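You operate a simulated robot arm through the tools that you are given. There is no shell and no other tool.

The job below is to be done with a simulated robot arm. You get a single attempt, and the scene is never put back.

TASK
Shut the weigher down: belts stopped, air off, mains off, weigh table locked.
Fine: stop the belts before the mains go off; lock the table last, with the mains off; one press of Stop; the dials and other keys stay.

The check looks at the end state, three seconds after you hand in, the way a careful person would. Anything else that was tipped, shoved, dropped, spilled or broken makes it a failure.

THE ROBOT
A 6-joint arm with a two-finger gripper, fixed in place. Base frame: the origin is on the floor under the middle of its stand, x ahead of it, y to its left, z up. Units: m, rad, N and s.
It reaches about 1.206 m from its shoulder. Its first joint turns from -2.897 to 2.897 rad. Payload 2.45 kg.
Tool frame: the origin (TCP) lies between the finger pads and is the grasp point; the fingertips stand 0.02 m ahead of it; z points along the fingers, y is the line along which they close. The gripper opens to 0.14 m; its body begins 0.168 m behind the TCP.
Orientation is that of the tool frame in the base frame, as a unit quaternion [x, y, z, w]. With the fingers straight down and closing along the base's y, the tool's x points along the base's -x, its y along +y and its z along -z.

THE INTERFACE
- The arm moves only by the tool servo_tool. Its argument "moves" is text: rows parted by semicolons, each of 7 numbers parted by spaces: the shift along the base's x, y, z in m, then the turn, a rotation vector about the base's x, y, z in rad, then the gripper command, from -1 (shut) to 1 (fully open), values between in proportion. In form: tx ty tz wx wy wz claw; .... A call has 1 to 20 rows; each row is the pose to reach, as a shift and turn from the pose commanded when the call began. Each row takes 0.2 s and may step no farther than 0.05 m and 0.15 rad from the row before; otherwise, or with a gripper value out of range, the whole call is refused. Where a pose cannot be reached the arm comes as near as it can. A force on the tool above 40 N (or 10 N above the force at the start of the call, whichever is more), or a blocked arm, ends the call early, and 0.2 s more pass. The fingers move at their own pace (about 0.045 m/s each) and stop on an object; they squeeze with about 42 N. The grip force told is the motor's: it shows also when the fingers shut on nothing. Time passes only in rows, and 0.2 s behind the last, so rows that repeat a pose let the fingers close. It gives the time, the measured TCP pose, the force on the tool (base axes), the opening and the grip force at its end, in the units of the frame above (readings bear some noise), with the torque about the TCP (base axes, N m) and any sound that the robot's microphone picked up.
- Cameras (640 x 400 px; columns grow to the right, rows downward): "scene" is fixed at [0.0469, -0.6418, 1.3426]; the picture's right is [0.86, -0.52, 0.00], its down [-0.21, -0.35, -0.91] and it looks along [0.47, 0.78, -0.40] (base axes); focal length 362 px, centre (320, 200). "wrist" rides on the gripper at [0.078, 0.011, -0.209] in the tool frame; the picture's right is [-0.14, 0.99, 0.00], its down [-0.92, -0.13, -0.37] and it looks along [-0.37, -0.05, 0.93] (tool axes); focal length 280 px, centre (320, 200). There is no depth. A picture from a camera that has moved, and an enlarged one, comes with that camera's place and axes in the base frame and with its lens. The place of the scene camera against the robot may be out by one fixed shift of up to 0.018 m in any direction.
- grab_frame(camera): a new picture of that camera. The clock stands still meanwhile.
- enlarge(camera, box): a new picture of the part [left, top, right, bottom] of that camera's present view, enlarged. The clock stands still meanwhile.
- finish_job(): hands the job in; it is judged then, once.

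Places have to be worked out from the pictures, the camera data and where the tool is seen. Open the gripper and draw the arm clear of the work before you hand the job in, unless the task says otherwise.

The tools are called after "Request:" by a JSON object that holds its "op" and its "data". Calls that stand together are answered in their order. servo_tool: Moves the arm, as the interface text tells. Its arguments: {"type":"object","properties":{"moves":{"type":"string"}},"required":["moves"]} The other tools are called the same way: grab_frame (camera) takes a picture; enlarge (camera, box) takes an enlarged picture of a part of a camera's view; finish_job () hands the job in.

At the start:

```text
t: 0.0
tool_pos: [0.4903, 0.1573, 1.0818]
tcp_rot: [-0.001, 1.0, 0.0, 0.0]
force: [0.7, 0.4, -0.1]
moment: [0.02, 0.02, 0.01]
opening: 0.1401
finger_force: 0.0
```

scene: 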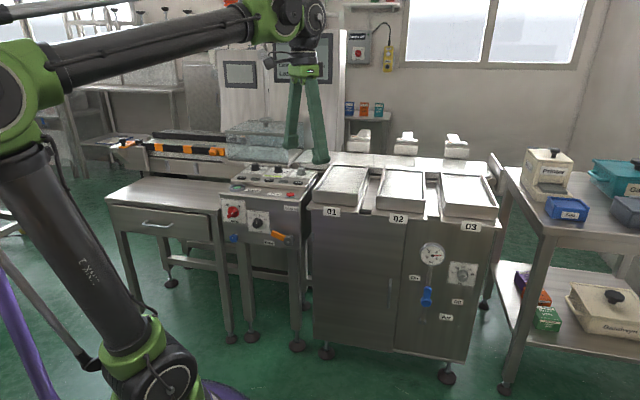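
wrist: 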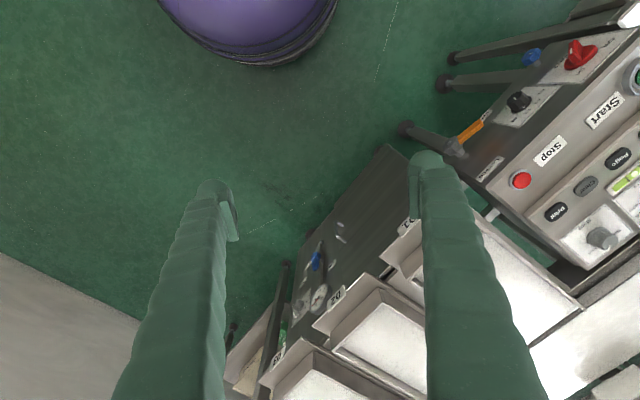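

I start by looking closely at the panel, the air valve, and the surroundings in the scene camera.

Request:
{"op": "enlarge", "data": {"camera": "scene", "box": [210, 150, 330, 260]}}

Request:
{"op": "enlarge", "data": {"camera": "scene", "box": [390, 225, 510, 335]}}

Request:
{"op": "enlarge", "data": {"camera": "wrist", "box": [400, 0, 640, 280]}}

Request:
{"op": "enlarge", "data": {"camera": "wrist", "box": [220, 140, 420, 400]}}

```text
3.64 times, centred on (270, 205) of scene
camera zoom: at [0.0469, -0.6418, 1.3426], right [0.86, -0.52, 0.0], down [-0.21, -0.35, -0.91], along [0.47, 0.78, -0.4], focal length 1315 px, centre (502, 182)
```

zoom: 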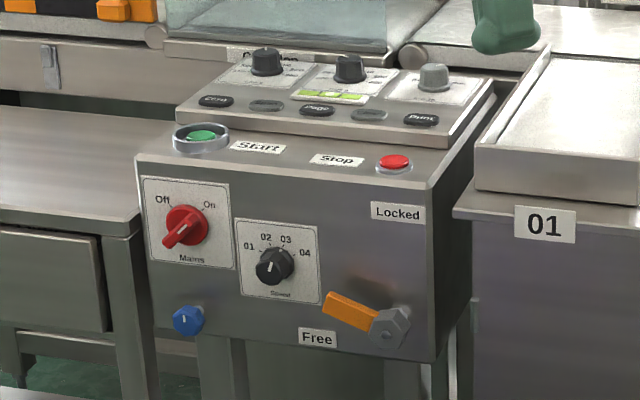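

```text
3.64 times, centred on (450, 280) of scene
camera zoom: at [0.0469, -0.6418, 1.3426], right [0.86, -0.52, 0.0], down [-0.21, -0.35, -0.91], along [0.47, 0.78, -0.4], focal length 1315 px, centre (-153, -91)
```

zoom: 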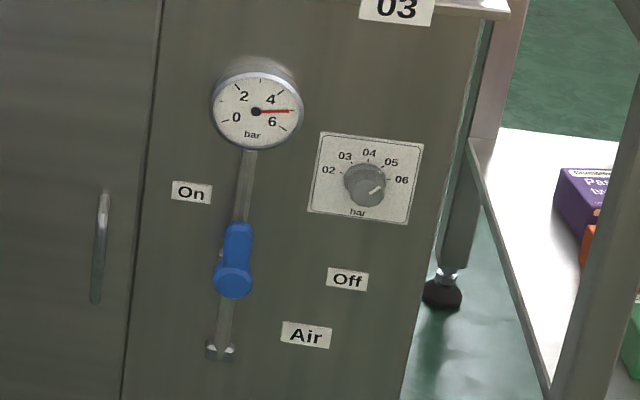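

```text
1.43 times, centred on (520, 140) of wrist
camera zoom: at [0.4125, 0.1682, 1.2903], right [0.14, 0.99, 0.0], down [0.92, -0.13, 0.37], along [0.37, -0.05, -0.93], focal length 401 px, centre (34, 286)
```

zoom: 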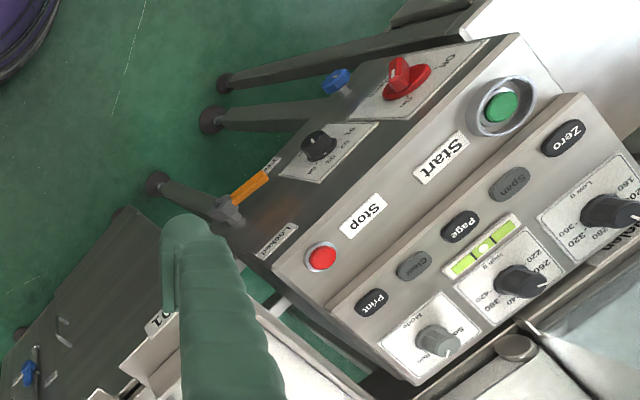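

```text
1.54 times, centred on (320, 270) of wrist
camera zoom: at [0.4125, 0.1682, 1.2903], right [0.14, 0.99, 0.0], down [0.92, -0.13, 0.37], along [0.37, -0.05, -0.93], focal length 431 px, centre (320, 92)
```

zoom: 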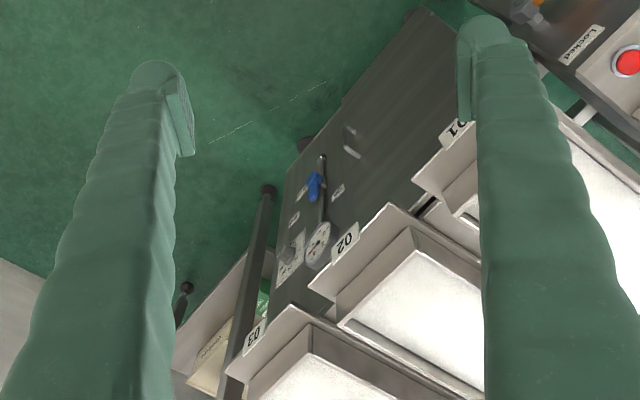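

The Stop key looks to sit at about (0.62, 0.53, 0.79), the mains switch at (0.43, 0.66, 0.70), the lock hub at (0.58, 0.47, 0.63) and the air valve at (0.98, 0.08, 0.44); the front faces about (-0.77, -0.63). I move the open gripper high above and in front of Stop, yawing to line up with the machine, for a better view.

Request:
{"op": "servo_tool", "data": {"moves": "0.006 0.033 -0.01 0 0 0.085 1; 0.012 0.066 -0.02 0 0 0.17 1; 0.018 0.099 -0.03 0 0 0.255 1; 0.024 0.132 -0.04 0 0 0.34 1; 0.03 0.165 -0.05 0 0 0.425 1; 0.036 0.198 -0.06 0 0 0.51 1; 0.042 0.231 -0.07 0 0 0.595 1; 0.048 0.264 -0.08 0 0 0.68 1"}}

Request:
{"op": "grab_frame", "data": {"camera": "wrist"}}

Request:
{"op": "grab_frame", "data": {"camera": "scene"}}

```text
t: 1.8
tool_pos: [0.5378, 0.4224, 1.0027]
tcp_rot: [-0.335, 0.942, 0.0, 0.0]
force: [-0.1, -0.2, -0.6]
moment: [0.03, -0.03, 0.01]
opening: 0.1401
finger_force: 0.1
```

```text
taken
camera wrist: at [0.4704, 0.3817, 1.2106], right [-0.52, 0.86, 0.0], down [0.8, 0.48, 0.37], along [0.32, 0.19, -0.93], focal length 280 px, centre (320, 200)
```

wrist: 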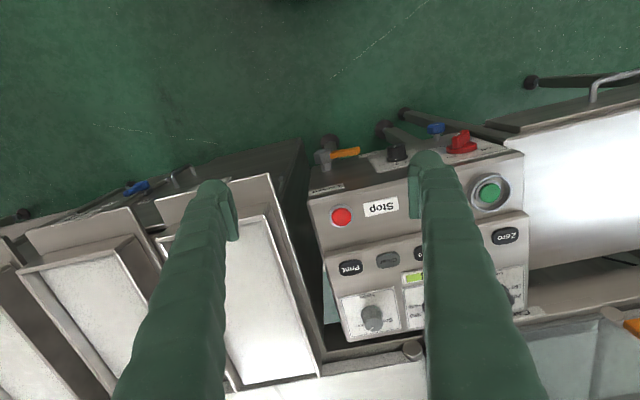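

```text
taken
```

scene: 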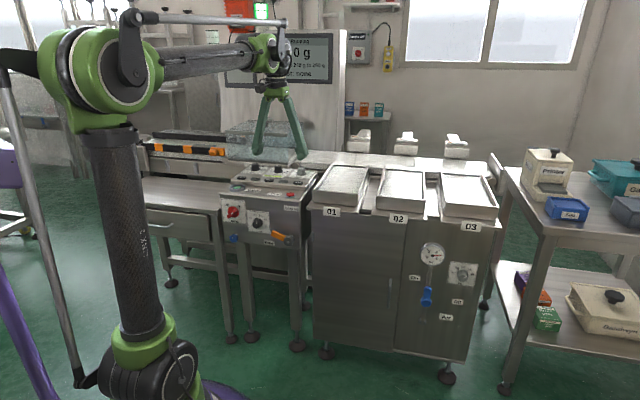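

Two wrist views agree that Stop is at about (0.614, 0.506, 0.808). I check the machine display and the panel once more in close-up before pressing.

Request:
{"op": "enlarge", "data": {"camera": "scene", "box": [220, 20, 350, 110]}}

Request:
{"op": "enlarge", "data": {"camera": "wrist", "box": [300, 110, 540, 260]}}

Request:
{"op": "enlarge", "data": {"camera": "scene", "box": [215, 155, 325, 255]}}

```text
4.44 times, centred on (285, 65) of scene
camera zoom: at [0.0469, -0.6418, 1.3426], right [0.86, -0.52, 0.0], down [-0.21, -0.35, -0.91], along [0.47, 0.78, -0.4], focal length 1607 px, centre (476, 800)
```

zoom: 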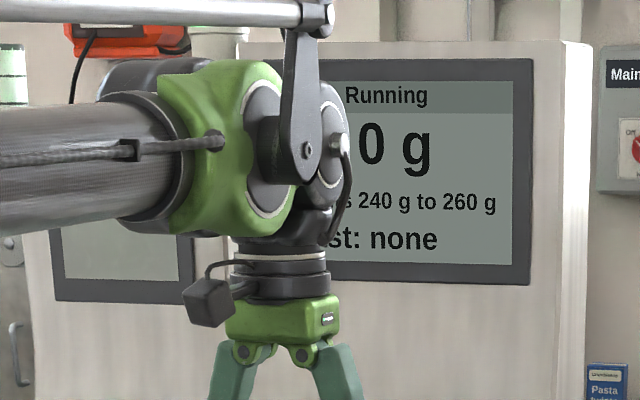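

```text
2.67 times, centred on (420, 185) of wrist
camera zoom: at [0.4704, 0.3817, 1.2106], right [-0.52, 0.86, 0.0], down [0.8, 0.48, 0.37], along [0.32, 0.19, -0.93], focal length 748 px, centre (53, 240)
```

zoom: 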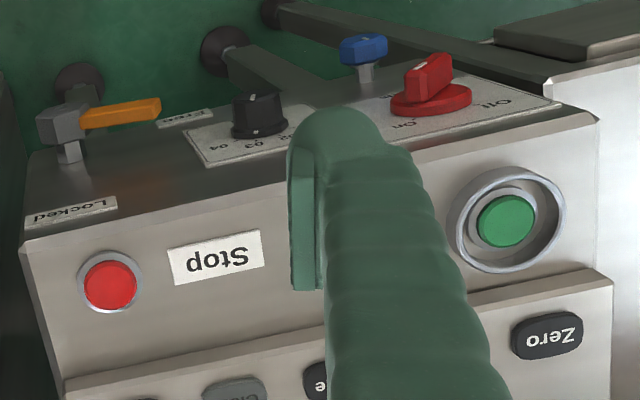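

```text
4.00 times, centred on (270, 205) of scene
camera zoom: at [0.0469, -0.6418, 1.3426], right [0.86, -0.52, 0.0], down [-0.21, -0.35, -0.91], along [0.47, 0.78, -0.4], focal length 1446 px, centre (520, 180)
```

zoom: 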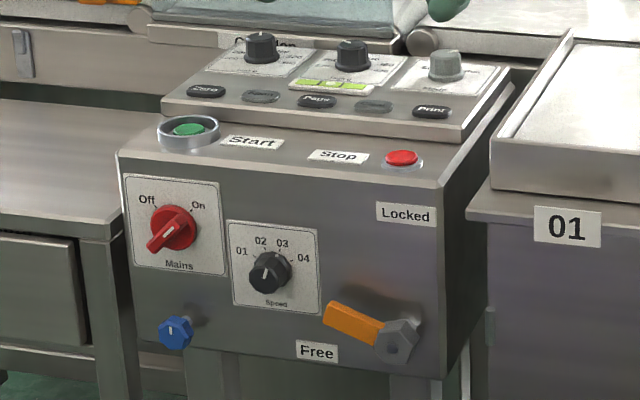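

The display reads "Running". There is also a switch box on the wall, so I read its label, along with the other labels around.

Request:
{"op": "enlarge", "data": {"camera": "scene", "box": [335, 0, 415, 80]}}

Request:
{"op": "enlarge", "data": {"camera": "scene", "box": [215, 215, 265, 260]}}

Request:
{"op": "enlarge", "data": {"camera": "scene", "box": [400, 230, 500, 330]}}

```text
5.00 times, centred on (375, 40) of scene
camera zoom: at [0.0469, -0.6418, 1.3426], right [0.86, -0.52, 0.0], down [-0.21, -0.35, -0.91], along [0.47, 0.78, -0.4], focal length 1808 px, centre (45, 1000)
```

zoom: 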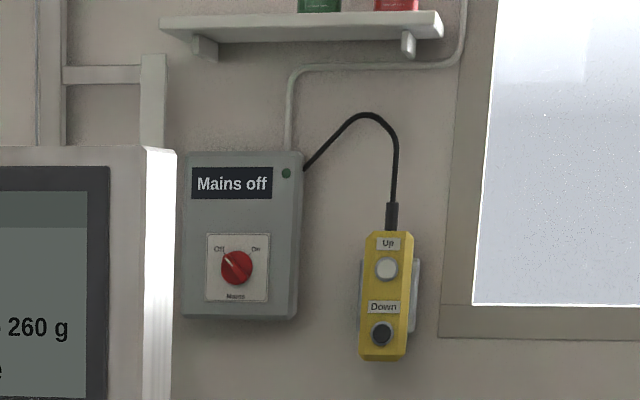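

```text
8.89 times, centred on (240, 238) of scene
camera zoom: at [0.0469, -0.6418, 1.3426], right [0.86, -0.52, 0.0], down [-0.21, -0.35, -0.91], along [0.47, 0.78, -0.4], focal length 3214 px, centre (1031, -133)
```

zoom: 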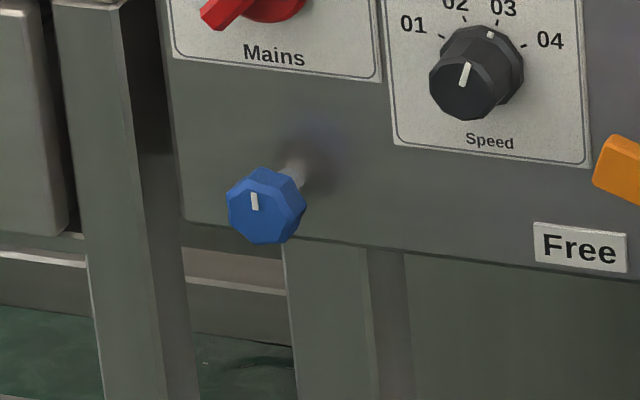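

```text
4.00 times, centred on (450, 280) of scene
camera zoom: at [0.0469, -0.6418, 1.3426], right [0.86, -0.52, 0.0], down [-0.21, -0.35, -0.91], along [0.47, 0.78, -0.4], focal length 1446 px, centre (-200, -120)
```

zoom: 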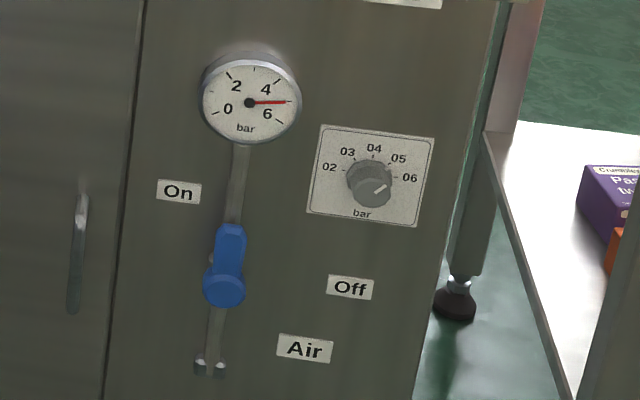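

The wall box is a separate isolator that already reads Off, so I leave it alone. I now close the fingers and go to a point about 4 cm above Stop.

Request:
{"op": "servo_tool", "data": {"moves": "0.01 0.01 -0.01 0 0 0.01 -1; 0.02 0.02 -0.02 0 0 0.02 -1; 0.03 0.03 -0.03 0 0 0.03 -1; 0.04 0.04 -0.04 0 0 0.04 -1; 0.05 0.05 -0.05 0 0 0.05 -1; 0.06 0.06 -0.07 0 0 0.05 -1; 0.07 0.075 -0.09 0 0 0.05 -1; 0.076 0.083 -0.11 0 0 0.05 -1; 0.076 0.083 -0.13 0 0 0.05 -1"}}

Request:
{"op": "grab_frame", "data": {"camera": "wrist"}}

Request:
{"op": "enlarge", "data": {"camera": "scene", "box": [215, 115, 345, 215]}}

```text
t: 3.8
tool_pos: [0.613, 0.5055, 0.8739]
tcp_rot: [-0.357, 0.934, 0.0, 0.0]
force: [1.0, 0.7, 0.5]
moment: [0.03, 0.0, -0.01]
opening: 0.0
finger_force: 29.2
```

```text
taken
camera wrist: at [0.5484, 0.4609, 1.0812], right [-0.56, 0.83, 0.0], down [0.77, 0.52, 0.37], along [0.31, 0.21, -0.93], focal length 280 px, centre (320, 200)
```

wrist: 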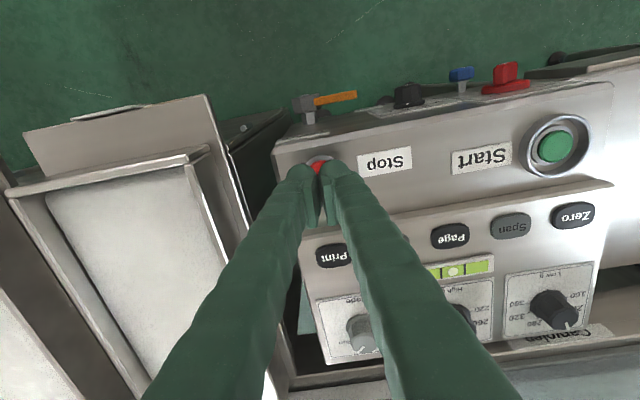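

```text
4.00 times, centred on (280, 165) of scene
camera zoom: at [0.0469, -0.6418, 1.3426], right [0.86, -0.52, 0.0], down [-0.21, -0.35, -0.91], along [0.47, 0.78, -0.4], focal length 1446 px, centre (480, 340)
```

zoom: 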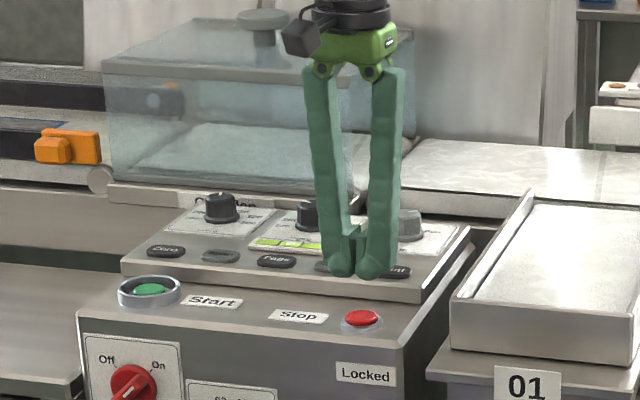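

The fingertips are shut and sit right over the red key. I lower to about 1 cm above it and check the alignment.

Request:
{"op": "servo_tool", "data": {"moves": "-0.001 -0.001 -0.01 0 0 0 -1; -0.002 -0.002 -0.02 0 0 0 -1; -0.002 -0.002 -0.03 0 0 0 -1"}}

Request:
{"op": "enlarge", "data": {"camera": "wrist", "box": [260, 120, 420, 220]}}

Request:
{"op": "enlarge", "data": {"camera": "scene", "box": [265, 150, 345, 210]}}

```text
t: 4.6
tool_pos: [0.6119, 0.5028, 0.842]
tcp_rot: [-0.357, 0.934, 0.0, -0.001]
force: [-0.4, -0.6, 0.5]
moment: [0.01, 0.02, 0.0]
opening: 0.0001
finger_force: 29.4
```

```text
4.00 times, centred on (340, 170) of wrist
camera zoom: at [0.5466, 0.4583, 1.0507], right [-0.56, 0.83, 0.0], down [0.77, 0.52, 0.37], along [0.31, 0.21, -0.93], focal length 1122 px, centre (240, 320)
```

zoom: 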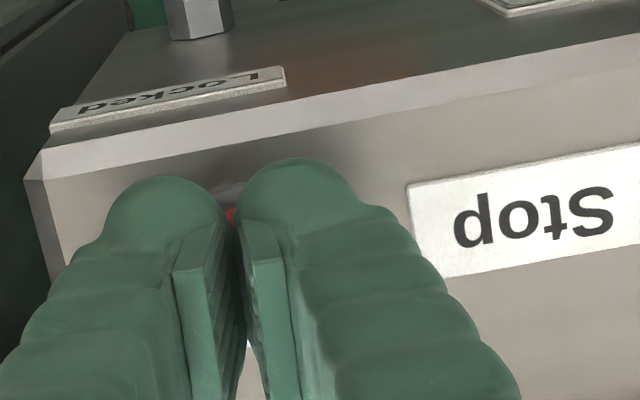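

```text
6.67 times, centred on (305, 180) of scene
camera zoom: at [0.0469, -0.6418, 1.3426], right [0.86, -0.52, 0.0], down [-0.21, -0.35, -0.91], along [0.47, 0.78, -0.4], focal length 2410 px, centre (420, 333)
```

zoom: 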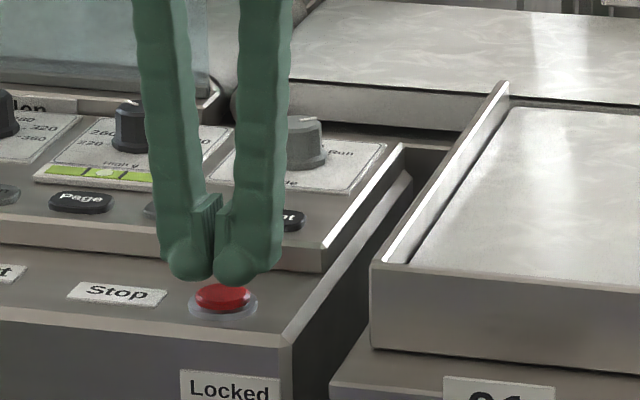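

The tips are centred on the key with about 1 cm to go. I lower in 2 mm steps to find contact.

Request:
{"op": "servo_tool", "data": {"moves": "0 0 -0.002 0 0 0 -1; 0 0 -0.004 0 0 0 -1; 0 0 -0.006 0 0 0 -1; 0 0 -0.008 0 0 0 -1; 0 0 -0.01 0 0 0 -1; 0 0 -0.012 0 0 0 -1; 0 0 -0.014 0 0 0 -1"}}

Request:
{"op": "enlarge", "data": {"camera": "scene", "box": [265, 150, 345, 210]}}

```text
t: 6.2
tool_pos: [0.6123, 0.503, 0.8279]
tcp_rot: [-0.357, 0.934, 0.0, 0.0]
force: [-0.1, -0.6, 0.9]
moment: [0.0, -0.01, -0.02]
opening: 0.006
finger_force: 29.5
```

```text
6.67 times, centred on (305, 180) of scene
camera zoom: at [0.0469, -0.6418, 1.3426], right [0.86, -0.52, 0.0], down [-0.21, -0.35, -0.91], along [0.47, 0.78, -0.4], focal length 2410 px, centre (420, 333)
```

zoom: 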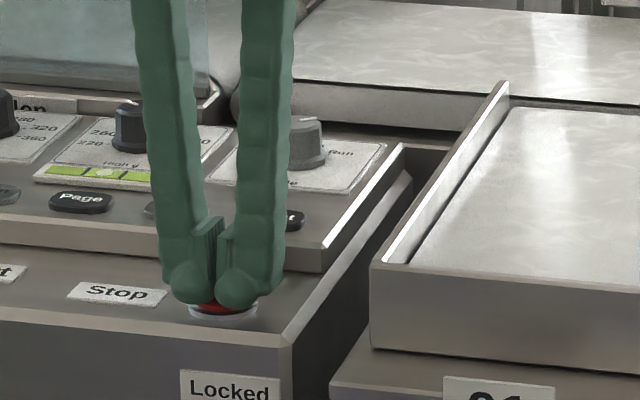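

The fingers are starting to be wedged apart by the key's dome (opening 6 mm), with almost no force. I check the display to see whether the press has registered.

Request:
{"op": "enlarge", "data": {"camera": "scene", "box": [220, 20, 350, 110]}}

Request:
{"op": "enlarge", "data": {"camera": "wrist", "box": [260, 120, 420, 220]}}

```text
4.44 times, centred on (285, 65) of scene
camera zoom: at [0.0469, -0.6418, 1.3426], right [0.86, -0.52, 0.0], down [-0.21, -0.35, -0.91], along [0.47, 0.78, -0.4], focal length 1607 px, centre (476, 800)
```

zoom: 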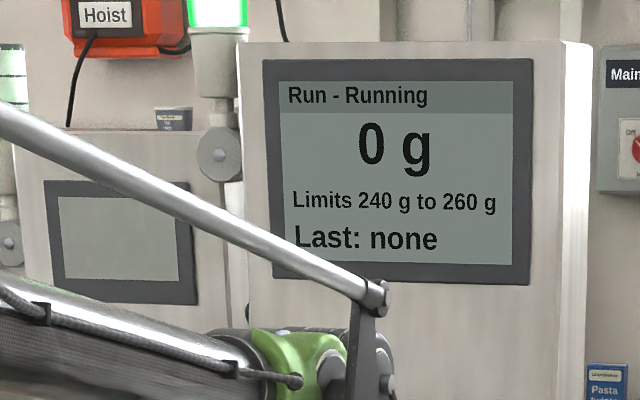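

```text
4.00 times, centred on (340, 170) of wrist
camera zoom: at [0.5472, 0.4584, 1.0365], right [-0.56, 0.83, 0.0], down [0.77, 0.52, 0.37], along [0.31, 0.21, -0.93], focal length 1122 px, centre (240, 320)
```

zoom: 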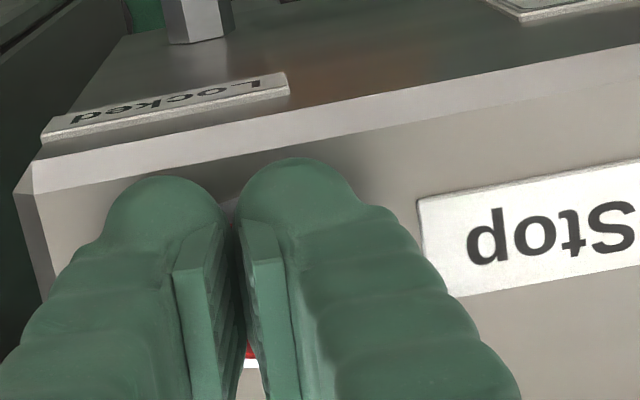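

No press yet: the display still says "Run - Running" and the tower lamp is green. The dome sits between the two rounded tips, so I lift, shift 14 mm sideways so that one fingertip is centred on the key, and then look again.

Request:
{"op": "servo_tool", "data": {"moves": "0 0 0.01 0 0 0 -1; 0 0 0.02 0 0 0 -1; -0.003 0.007 0.02 0 0 0 -1; -0.0056 0.0134 0.02 0 0 0 -1; -0.0056 0.0134 0.012 0 0 0 -1"}}

Request:
{"op": "enlarge", "data": {"camera": "wrist", "box": [260, 120, 420, 220]}}

Request:
{"op": "enlarge", "data": {"camera": "scene", "box": [265, 150, 345, 210]}}

```text
t: 7.4
tool_pos: [0.6066, 0.5159, 0.8385]
tcp_rot: [-0.356, 0.934, 0.0, 0.0]
force: [-0.8, -0.8, 0.0]
moment: [-0.01, -0.05, -0.01]
opening: 0.0003
finger_force: 29.1
```

```text
4.00 times, centred on (340, 170) of wrist
camera zoom: at [0.5414, 0.4715, 1.0483], right [-0.56, 0.83, 0.0], down [0.77, 0.52, 0.37], along [0.31, 0.21, -0.93], focal length 1122 px, centre (240, 320)
```

zoom: 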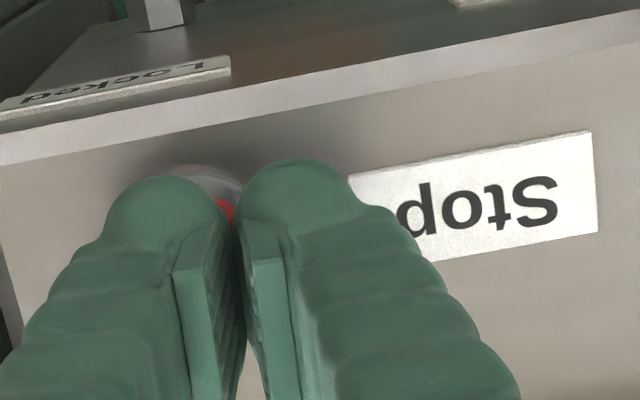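

```text
6.67 times, centred on (305, 180) of scene
camera zoom: at [0.0469, -0.6418, 1.3426], right [0.86, -0.52, 0.0], down [-0.21, -0.35, -0.91], along [0.47, 0.78, -0.4], focal length 2410 px, centre (420, 333)
```

zoom: 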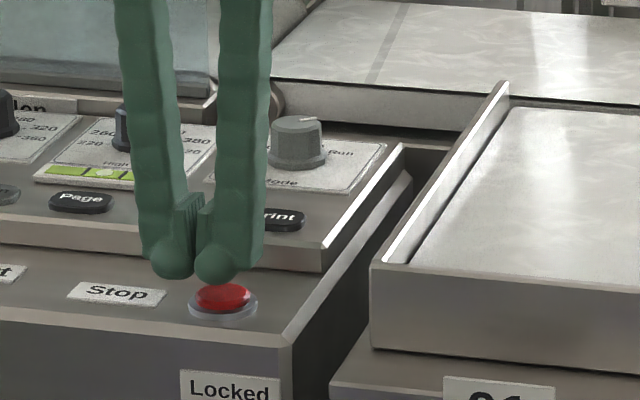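

One fingertip is now over the key to within a few millimetres. I press straight down in 2 mm steps and watch the force and sound.

Request:
{"op": "servo_tool", "data": {"moves": "0 0 -0.002 0 0 0 -1; 0 0 -0.004 0 0 0 -1; 0 0 -0.006 0 0 0 -1; 0 0 -0.008 0 0 0 -1; 0 0 -0.01 0 0 0 -1; 0 0 -0.012 0 0 0 -1; 0 0 -0.014 0 0 0 -1"}}

Request:
{"op": "enlarge", "data": {"camera": "scene", "box": [265, 150, 345, 210]}}

Request:
{"op": "enlarge", "data": {"camera": "scene", "box": [220, 20, 350, 110]}}

```text
t: 9.0
tool_pos: [0.6073, 0.5163, 0.8275]
tcp_rot: [-0.356, 0.934, 0.0, 0.001]
force: [0.9, 1.2, 1.8]
moment: [-0.03, 0.01, 0.01]
opening: 0.0
finger_force: 29.1
heard: click
```

```text
6.67 times, centred on (305, 180) of scene
camera zoom: at [0.0469, -0.6418, 1.3426], right [0.86, -0.52, 0.0], down [-0.21, -0.35, -0.91], along [0.47, 0.78, -0.4], focal length 2410 px, centre (420, 333)
```

zoom: 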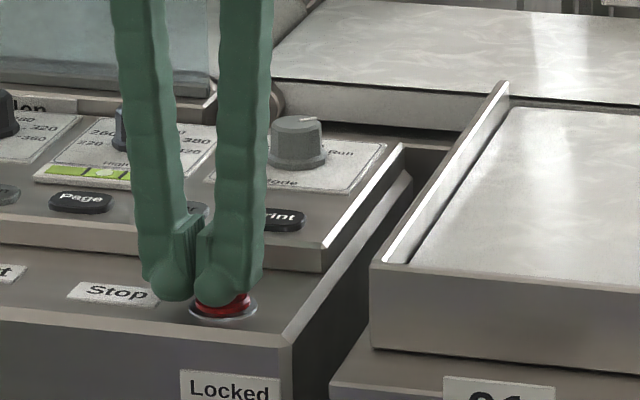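

```text
4.44 times, centred on (285, 65) of scene
camera zoom: at [0.0469, -0.6418, 1.3426], right [0.86, -0.52, 0.0], down [-0.21, -0.35, -0.91], along [0.47, 0.78, -0.4], focal length 1607 px, centre (476, 800)
```

zoom: 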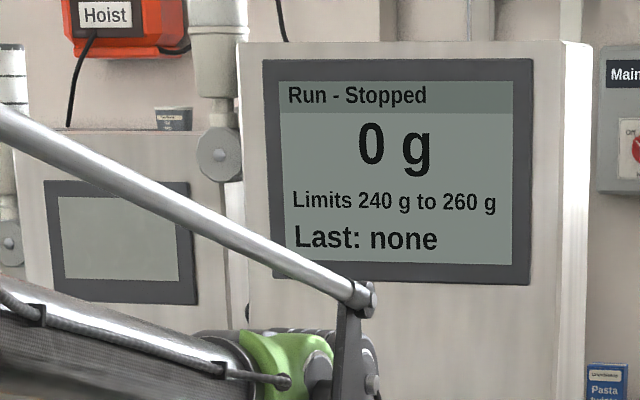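

Click heard and the display now reads "Run - Stopped": one press done. I lift straight up off the key and back away toward the air-valve side before pitching the tool forward.

Request:
{"op": "servo_tool", "data": {"moves": "0 0 0.02 0 0 0 -1; 0 0 0.06 0 0 0 -1; 0 0 0.105 0 0 0 -1; 0 0 0.15 0 0 0 -1; 0 -0.03 0.17 0 0 0 -1; 0 -0.078 0.17 0 0 0 -1; 0 -0.126 0.17 0 0 0 -1; 0 -0.174 0.17 0 0 0 -1; 0 -0.222 0.17 0 0 0 -1; 0 -0.27 0.17 0 0 0 -1; 0 -0.318 0.17 0 0 0 -1; 0 -0.366 0.17 0 0 0 -1; 0 -0.414 0.17 0 0 0 -1; 0 -0.46 0.17 0 0 0 -1"}}

Request:
{"op": "enlarge", "data": {"camera": "scene", "box": [215, 155, 325, 255]}}

Request:
{"op": "grab_frame", "data": {"camera": "wrist"}}

```text
t: 12.0
tool_pos: [0.6071, 0.0556, 0.9997]
tcp_rot: [-0.358, 0.934, 0.0, 0.0]
force: [0.3, 0.6, -0.9]
moment: [-0.02, -0.01, 0.01]
opening: 0.0
finger_force: 29.0
```

```text
4.00 times, centred on (270, 205) of scene
camera zoom: at [0.0469, -0.6418, 1.3426], right [0.86, -0.52, 0.0], down [-0.21, -0.35, -0.91], along [0.47, 0.78, -0.4], focal length 1446 px, centre (520, 180)
```

zoom: 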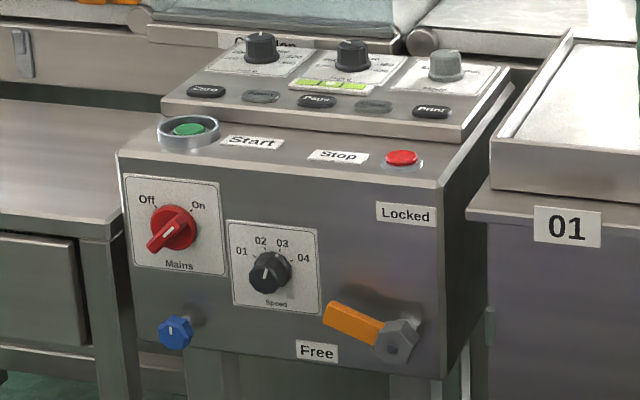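

```text
taken
camera wrist: at [0.543, 0.0102, 1.2076], right [-0.56, 0.83, 0.0], down [0.77, 0.52, 0.37], along [0.31, 0.21, -0.93], focal length 280 px, centre (320, 200)
```

wrist: 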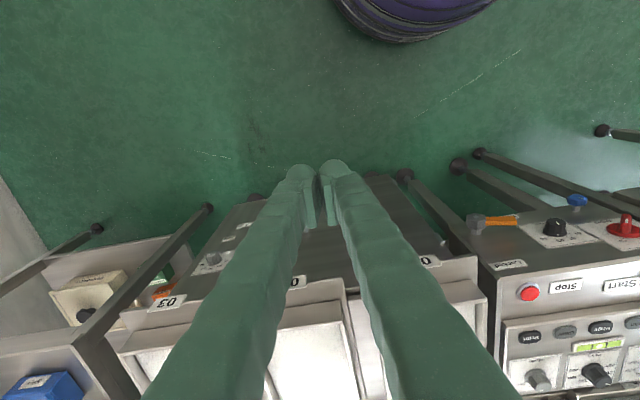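

The panel keys and lamps look undisturbed. I now pitch the tool forward about the machine's cross axis and move down to a viewing pose about 0.2 m in front of the air valve, opening the fingers for an unobstructed view.

Request:
{"op": "servo_tool", "data": {"moves": "0.018 -0.007 -0.041 0.094 -0.104 0 1; 0.036 -0.014 -0.082 0.1873 -0.208 0 1; 0.054 -0.021 -0.123 0.281 -0.312 0 1; 0.072 -0.028 -0.164 0.3746 -0.416 0 1; 0.09 -0.035 -0.205 0.468 -0.52 0 1; 0.108 -0.042 -0.246 0.562 -0.624 0 1; 0.126 -0.049 -0.287 0.656 -0.728 0 1; 0.144 -0.056 -0.328 0.749 -0.832 0 1; 0.162 -0.063 -0.369 0.803 -0.892 0 1; 0.18 -0.07 -0.41 0.803 -0.892 0 1; 0.198 -0.077 -0.451 0.803 -0.892 0 1; 0.216 -0.084 -0.492 0.803 -0.892 0 1; 0.237 -0.09 -0.53 0.803 -0.892 0 1"}}

Request:
{"op": "grab_frame", "data": {"camera": "wrist"}}

Request:
{"op": "grab_frame", "data": {"camera": "scene"}}

```text
t: 14.8
tool_pos: [0.8664, -0.0414, 0.4838]
tcp_rot: [-0.296, 0.771, 0.204, 0.525]
force: [0.2, 0.1, -0.4]
moment: [0.01, 0.02, -0.03]
opening: 0.1398
finger_force: 0.0
out of reach, approached as far as the arm can: row 12, 13
```

```text
taken
camera wrist: at [0.6936, -0.1828, 0.4864], right [-0.63, 0.77, 0.13], down [0.08, -0.1, 0.99], along [0.78, 0.63, 0.0], focal length 280 px, centre (320, 200)
```

wrist: 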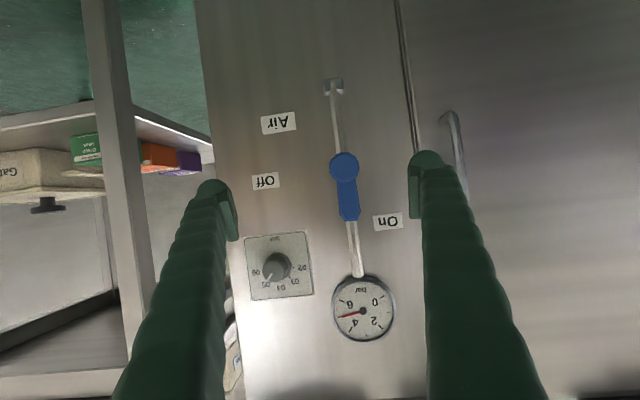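

```text
taken
```

scene: 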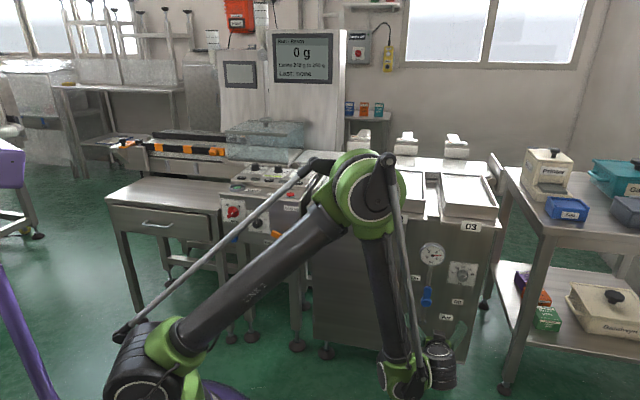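

The view is square on (rotated 180°): the blue lever's round hub is at the pipe and its handle points up, in line (open), with "Off" to the world-right at hub height. I zoom in for the shape, and note the wrist is near a reach limit in this pose.

Request:
{"op": "enlarge", "data": {"camera": "wrist", "box": [240, 100, 420, 350]}}

Request:
{"op": "enlarge", "data": {"camera": "scene", "box": [405, 270, 465, 330]}}

Request:
{"op": "enlarge", "data": {"camera": "scene", "box": [340, 280, 480, 400]}}

```text
1.60 times, centred on (330, 225) of wrist
camera zoom: at [0.6936, -0.1828, 0.4864], right [-0.63, 0.77, 0.13], down [0.08, -0.1, 0.99], along [0.78, 0.63, 0.0], focal length 449 px, centre (304, 160)
```

zoom: 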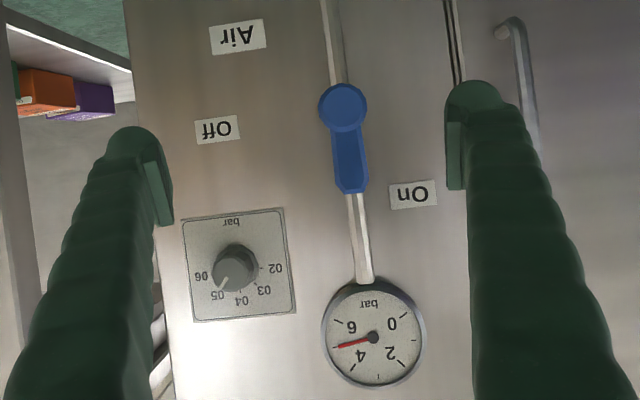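

```text
6.67 times, centred on (435, 300) of scene
camera zoom: at [0.0469, -0.6418, 1.3426], right [0.86, -0.52, 0.0], down [-0.21, -0.35, -0.91], along [0.47, 0.78, -0.4], focal length 2410 px, centre (-447, -467)
```

zoom: 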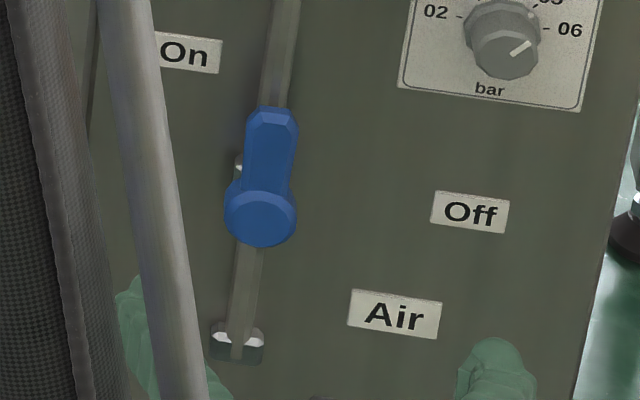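

```text
3.33 times, centred on (410, 340) of scene
camera zoom: at [0.0469, -0.6418, 1.3426], right [0.86, -0.52, 0.0], down [-0.21, -0.35, -0.91], along [0.47, 0.78, -0.4], focal length 1205 px, centre (20, -267)
```

zoom: 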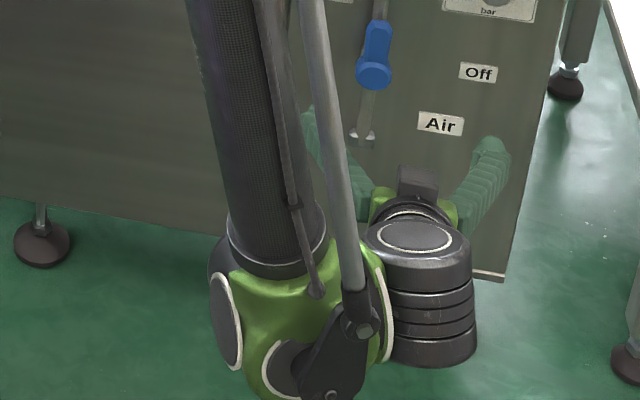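

From this and the earlier wrist view I place the lever hub at about (0.958, 0.079, 0.448), with the handle running up to z of about 0.515 and its front about 0.148 m ahead of the TCP. I close the fingers and shift left (world) so I can push the handle from its left side, and use that view for parallax.

Request:
{"op": "servo_tool", "data": {"moves": "0.005 0.02 0.005 0 0 0 -1; 0.01 0.04 0.01 0 0 0 -1; 0.014 0.06 0.015 0 0 0 -1; 0.018 0.08 0.02 0 0 0 -1; 0.02 0.1 0.025 0 0 0 -1; 0.023 0.111 0.03 0 0 0 -1; 0.023 0.111 0.035 0 0 0 -1; 0.023 0.111 0.035 0 0 0 -1"}}

Request:
{"op": "grab_frame", "data": {"camera": "wrist"}}

Request:
{"op": "enlarge", "data": {"camera": "scene", "box": [360, 230, 500, 350]}}

```text
t: 16.6
tool_pos: [0.8872, 0.0715, 0.5189]
tcp_rot: [-0.294, 0.771, 0.203, 0.527]
force: [-0.3, 1.0, -0.2]
moment: [0.01, -0.01, 0.01]
opening: 0.0
finger_force: 16.8
```

```text
taken
camera wrist: at [0.7139, -0.0703, 0.5213], right [-0.62, 0.77, 0.13], down [0.08, -0.1, 0.99], along [0.78, 0.63, 0.0], focal length 280 px, centre (320, 200)
```

wrist: 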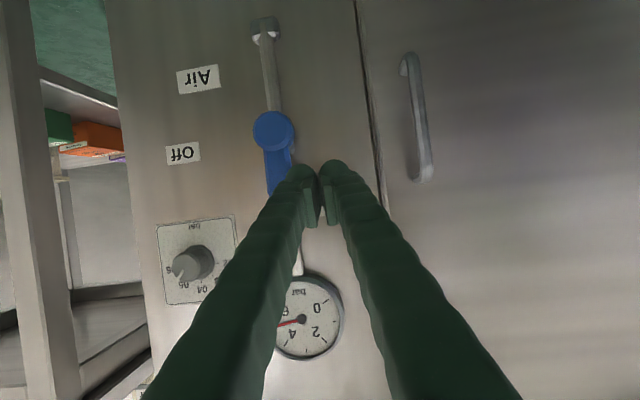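

```text
3.33 times, centred on (430, 290) of scene
camera zoom: at [0.0469, -0.6418, 1.3426], right [0.86, -0.52, 0.0], down [-0.21, -0.35, -0.91], along [0.47, 0.78, -0.4], focal length 1205 px, centre (-47, -100)
```

zoom: 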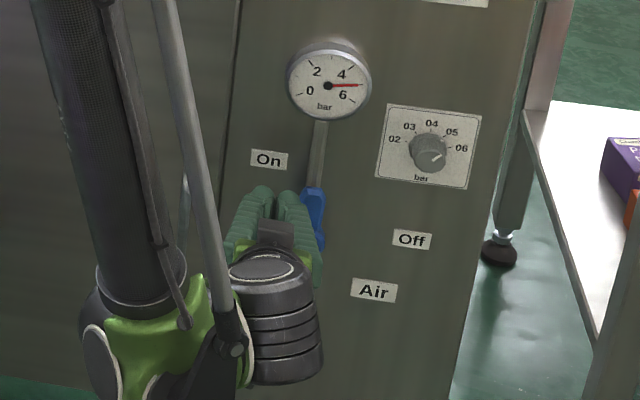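

Triangulating again gives the hub at (0.956, 0.077, 0.447), about 3.7 cm proud of the panel, with the handle's left side just right of my fingertips. I shift 15 mm left and 13 mm down, then advance 52 mm so the tips sit beside the handle.

Request:
{"op": "servo_tool", "data": {"moves": "-0.005 0.006 -0.006 0 0 0 -1; -0.01 0.011 -0.013 0 0 0 -1; -0.0003 0.0197 -0.013 0 0 0 -1; 0.0093 0.0284 -0.013 0 0 0 -1; 0.019 0.0371 -0.013 0 0 0 -1; 0.0286 0.0458 -0.013 0 0 0 -1"}}

Request:
{"op": "grab_frame", "data": {"camera": "wrist"}}

Request:
{"op": "enlarge", "data": {"camera": "scene", "box": [390, 240, 480, 330]}}

```text
t: 18.0
tool_pos: [0.9159, 0.1139, 0.5048]
tcp_rot: [-0.294, 0.771, 0.202, 0.527]
force: [0.5, 0.2, 0.1]
moment: [-0.04, 0.01, -0.03]
opening: 0.0
finger_force: 29.8
```

```text
taken
camera wrist: at [0.7436, -0.0263, 0.5081], right [-0.62, 0.77, 0.13], down [0.08, -0.1, 0.99], along [0.78, 0.63, 0.0], focal length 280 px, centre (320, 200)
```

wrist: 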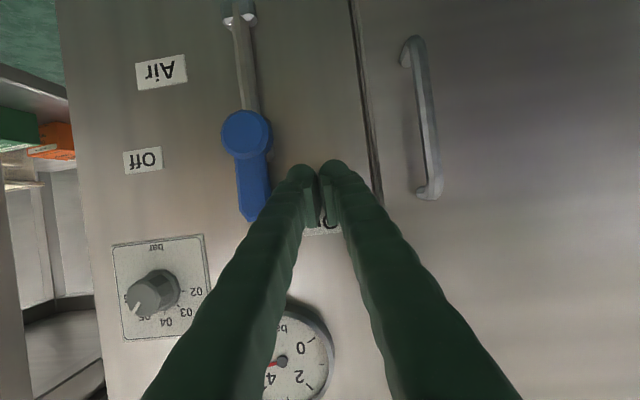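

```text
4.44 times, centred on (435, 285) of scene
camera zoom: at [0.0469, -0.6418, 1.3426], right [0.86, -0.52, 0.0], down [-0.21, -0.35, -0.91], along [0.47, 0.78, -0.4], focal length 1607 px, centre (-191, -178)
```

zoom: 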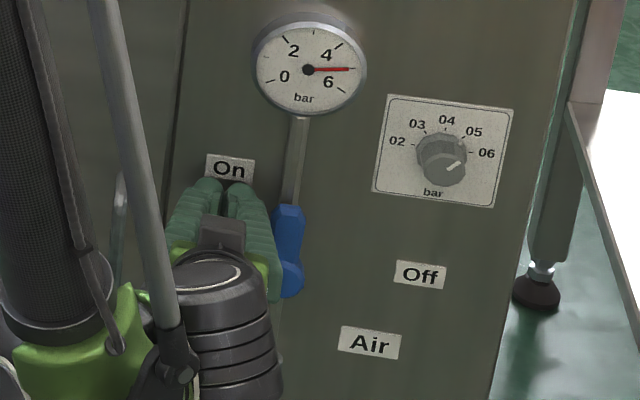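

The tips sit beside the handle with about 15 mm lateral gap. I now push right along the first part of the arc (about 30° of lever turn) and check that it engages.

Request:
{"op": "servo_tool", "data": {"moves": "0.004 -0.0045 0 0 0 0 -1; 0.0087 -0.0097 0.001 0 0 0 -1; 0.014 -0.0156 0.0035 0 0 0 -1; 0.019 -0.0211 0.0063 0 0 0 -1; 0.0241 -0.0267 0.007 0 0 0 -1; 0.0297 -0.033 0.0073 0 0 0 -1"}}

Request:
{"op": "grab_frame", "data": {"camera": "wrist"}}

Request:
{"op": "enlarge", "data": {"camera": "scene", "box": [390, 240, 480, 330]}}

```text
t: 19.4
tool_pos: [0.9453, 0.0808, 0.5131]
tcp_rot: [-0.295, 0.771, 0.204, 0.527]
force: [-0.3, -0.1, 0.2]
moment: [0.06, -0.01, 0.02]
opening: 0.0002
finger_force: 29.3
```

```text
taken
camera wrist: at [0.7725, -0.0601, 0.5163], right [-0.62, 0.77, 0.13], down [0.08, -0.1, 0.99], along [0.78, 0.63, 0.0], focal length 280 px, centre (320, 200)
```

wrist: 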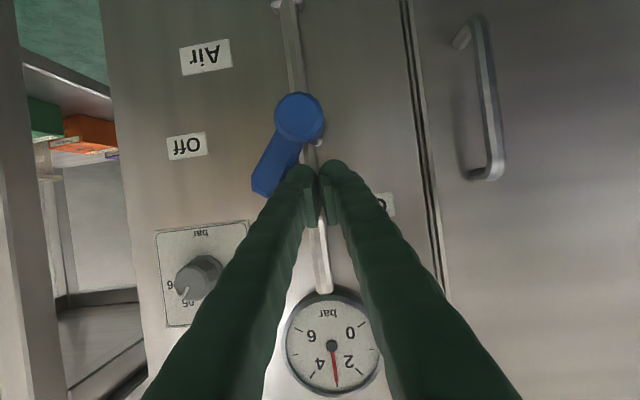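

```text
4.44 times, centred on (435, 285) of scene
camera zoom: at [0.0469, -0.6418, 1.3426], right [0.86, -0.52, 0.0], down [-0.21, -0.35, -0.91], along [0.47, 0.78, -0.4], focal length 1607 px, centre (-191, -178)
```

zoom: 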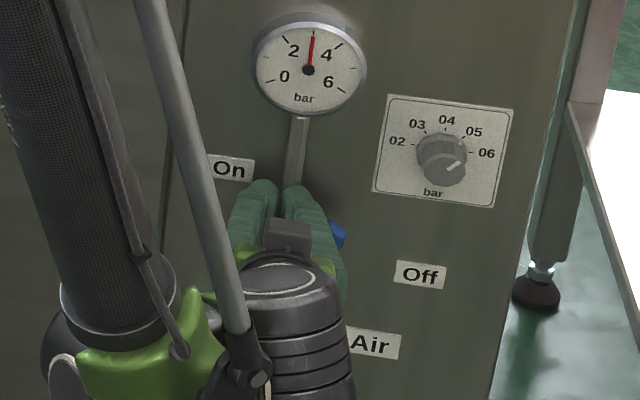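

The lever is turning (about 30°, gauge falling to 3 bar) with little force. I continue along the arc to 90°.

Request:
{"op": "servo_tool", "data": {"moves": "0.0054 -0.0059 -0.0015 0 0 0 -1; 0.0106 -0.0117 -0.004 0 0 0 -1; 0.0154 -0.0171 -0.007 0 0 0 -1; 0.0201 -0.0223 -0.011 0 0 0 -1; 0.0241 -0.0267 -0.016 0 0 0 -1; 0.0281 -0.0312 -0.022 0 0 0 -1; 0.0314 -0.0349 -0.028 0 0 0 -1; 0.0341 -0.0379 -0.035 0 0 0 -1"}}

Request:
{"op": "grab_frame", "data": {"camera": "wrist"}}

Request:
{"op": "enlarge", "data": {"camera": "scene", "box": [390, 240, 480, 330]}}

```text
t: 21.2
tool_pos: [0.9762, 0.0471, 0.4856]
tcp_rot: [-0.294, 0.77, 0.206, 0.528]
force: [-6.6, 1.4, 29.7]
moment: [-0.02, -0.11, -0.07]
opening: 0.0059
finger_force: 29.8
stopped in row 8: the force on the tool passed its limit at 51 N (the readings are from after the stop); the commanded pose is now the measured one
```

```text
taken
camera wrist: at [0.804, -0.0936, 0.4868], right [-0.63, 0.77, 0.13], down [0.08, -0.11, 0.99], along [0.78, 0.63, 0.01], focal length 280 px, centre (320, 200)
```

wrist: 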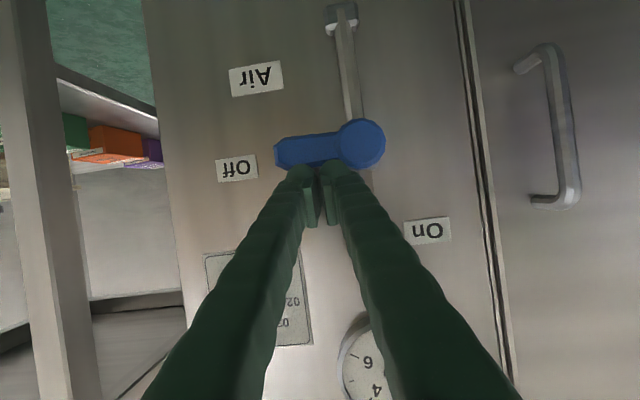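

```text
4.44 times, centred on (435, 285) of scene
camera zoom: at [0.0469, -0.6418, 1.3426], right [0.86, -0.52, 0.0], down [-0.21, -0.35, -0.91], along [0.47, 0.78, -0.4], focal length 1607 px, centre (-191, -178)
```

zoom: 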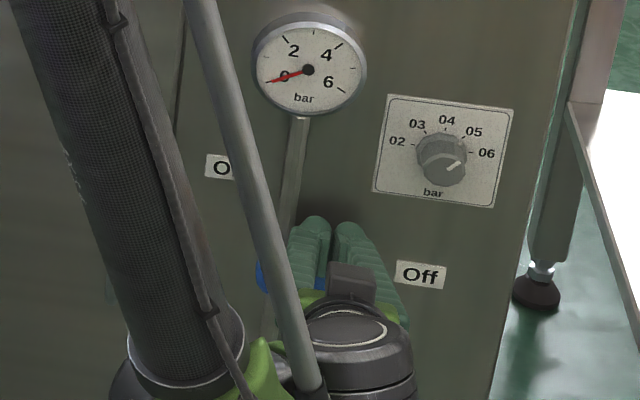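

The gauge reads 0 bar and the lever lies level toward "Off" against its stop. I release the push by lifting, then back straight out and verify.

Request:
{"op": "servo_tool", "data": {"moves": "0 0 0.006 0 0 0 -1; 0 0 0.014 0 0 0 -1; -0.015 -0.0134 0.016 0 0 0 -1; -0.037 -0.0335 0.018 0 0 0 -1; -0.067 -0.06 0.02 0 0 0 -1; -0.097 -0.087 0.02 0 0 0 -1"}}

Request:
{"op": "grab_frame", "data": {"camera": "wrist"}}

Request:
{"op": "enlarge", "data": {"camera": "scene", "box": [390, 240, 480, 330]}}

```text
t: 22.6
tool_pos: [0.8798, -0.0388, 0.5034]
tcp_rot: [-0.295, 0.77, 0.206, 0.527]
force: [-0.4, 0.3, -0.6]
moment: [-0.01, 0.0, 0.01]
opening: 0.0
finger_force: 29.1
```

```text
taken
camera wrist: at [0.7078, -0.1805, 0.5051], right [-0.63, 0.77, 0.13], down [0.08, -0.11, 0.99], along [0.78, 0.63, 0.01], focal length 280 px, centre (320, 200)
```

wrist: 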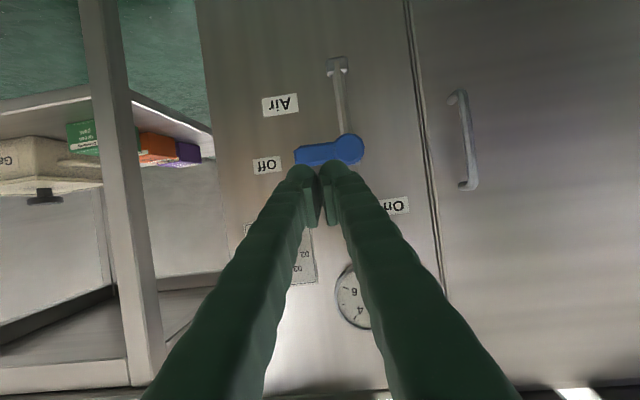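

```text
4.44 times, centred on (435, 285) of scene
camera zoom: at [0.0469, -0.6418, 1.3426], right [0.86, -0.52, 0.0], down [-0.21, -0.35, -0.91], along [0.47, 0.78, -0.4], focal length 1607 px, centre (-191, -178)
```

zoom: 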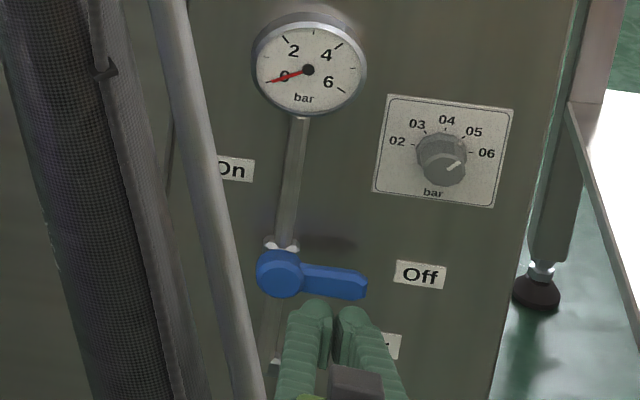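

Air is off: the lever points at "Off" and the gauge reads 0. Next is the mains switch, which earlier wrist views place at about (0.42, 0.63, 0.73). I retreat up and toward it, bringing the tool to about 45° pitch.

Request:
{"op": "servo_tool", "data": {"moves": "-0.0236 0.0206 0.032 -0.0191 0.0212 0 -1; -0.0471 0.0413 0.064 -0.0383 0.0424 0 -1; -0.0707 0.0619 0.096 -0.0574 0.0636 0 -1; -0.0943 0.0826 0.128 -0.0766 0.0849 0 -1; -0.1179 0.1032 0.16 -0.0957 0.1061 0 -1; -0.1414 0.1239 0.192 -0.1149 0.1273 0 -1; -0.165 0.1445 0.224 -0.134 0.1485 0 -1; -0.1886 0.1651 0.256 -0.1531 0.1697 0 -1; -0.2121 0.1858 0.288 -0.1723 0.1909 0 -1; -0.2357 0.2064 0.32 -0.1914 0.2121 0 -1; -0.2593 0.2271 0.352 -0.2106 0.2334 0 -1; -0.2829 0.2477 0.384 -0.2297 0.2546 0 -1; -0.3064 0.2684 0.416 -0.2489 0.2758 0 -1; -0.33 0.289 0.447 -0.268 0.297 0 -1"}}

Request:
{"op": "grab_frame", "data": {"camera": "wrist"}}

Request:
{"op": "grab_frame", "data": {"camera": "scene"}}

```text
t: 25.6
tool_pos: [0.5496, 0.2503, 0.9521]
tcp_rot: [-0.329, 0.86, 0.142, 0.364]
force: [-0.2, 0.8, -0.2]
moment: [-0.01, 0.03, -0.02]
opening: 0.0
finger_force: 29.6
```

```text
taken
camera wrist: at [0.3905, 0.1207, 1.0401], right [-0.59, 0.8, 0.1], down [0.37, 0.15, 0.92], along [0.72, 0.58, -0.38], focal length 280 px, centre (320, 200)
```

wrist: 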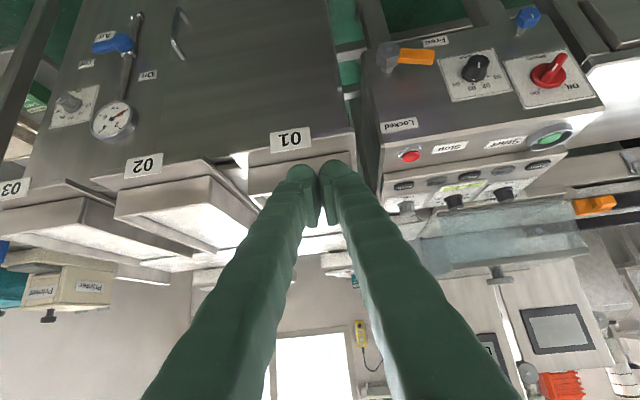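

```text
taken
```

scene: 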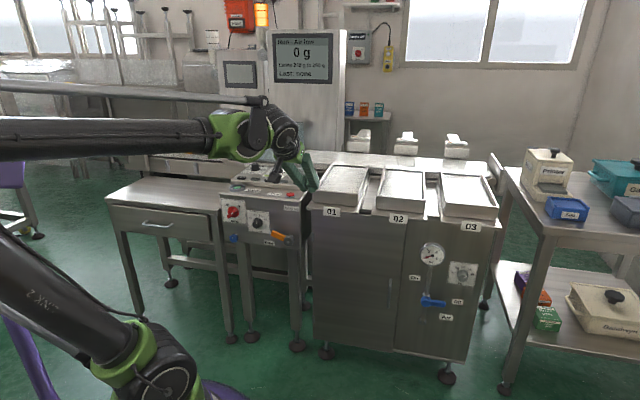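

The pose was reached and the mains switch is in view at upper right. I zoom in on the control box from here.

Request:
{"op": "enlarge", "data": {"camera": "wrist", "box": [360, 0, 620, 180]}}

Request:
{"op": "enlarge", "data": {"camera": "scene", "box": [220, 0, 350, 90]}}

Request:
{"op": "enlarge", "data": {"camera": "scene", "box": [215, 190, 275, 240]}}

```text
2.22 times, centred on (490, 90) of wrist
camera zoom: at [0.3905, 0.1207, 1.0401], right [-0.59, 0.8, 0.1], down [0.37, 0.15, 0.92], along [0.72, 0.58, -0.38], focal length 623 px, centre (-58, 444)
```

zoom: 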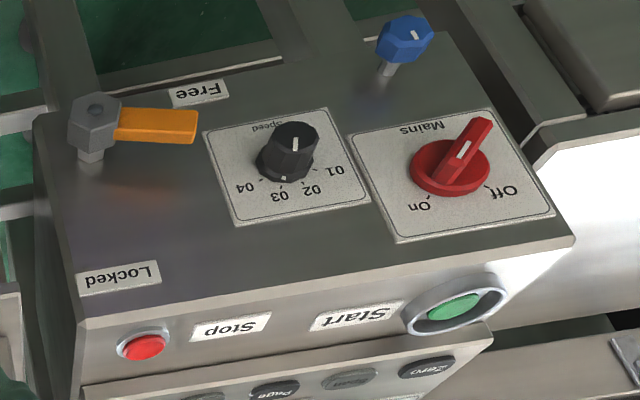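

```text
4.44 times, centred on (285, 45) of scene
camera zoom: at [0.0469, -0.6418, 1.3426], right [0.86, -0.52, 0.0], down [-0.21, -0.35, -0.91], along [0.47, 0.78, -0.4], focal length 1607 px, centre (476, 889)
```

zoom: 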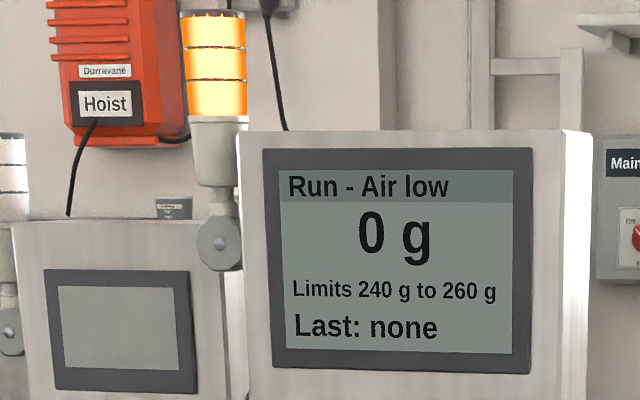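

```text
8.00 times, centred on (245, 215) of scene
camera zoom: at [0.0469, -0.6418, 1.3426], right [0.86, -0.52, 0.0], down [-0.21, -0.35, -0.91], along [0.47, 0.78, -0.4], focal length 2892 px, centre (920, 80)
```

zoom: 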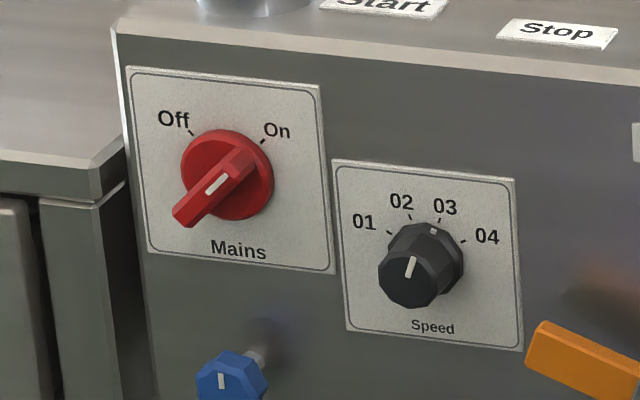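

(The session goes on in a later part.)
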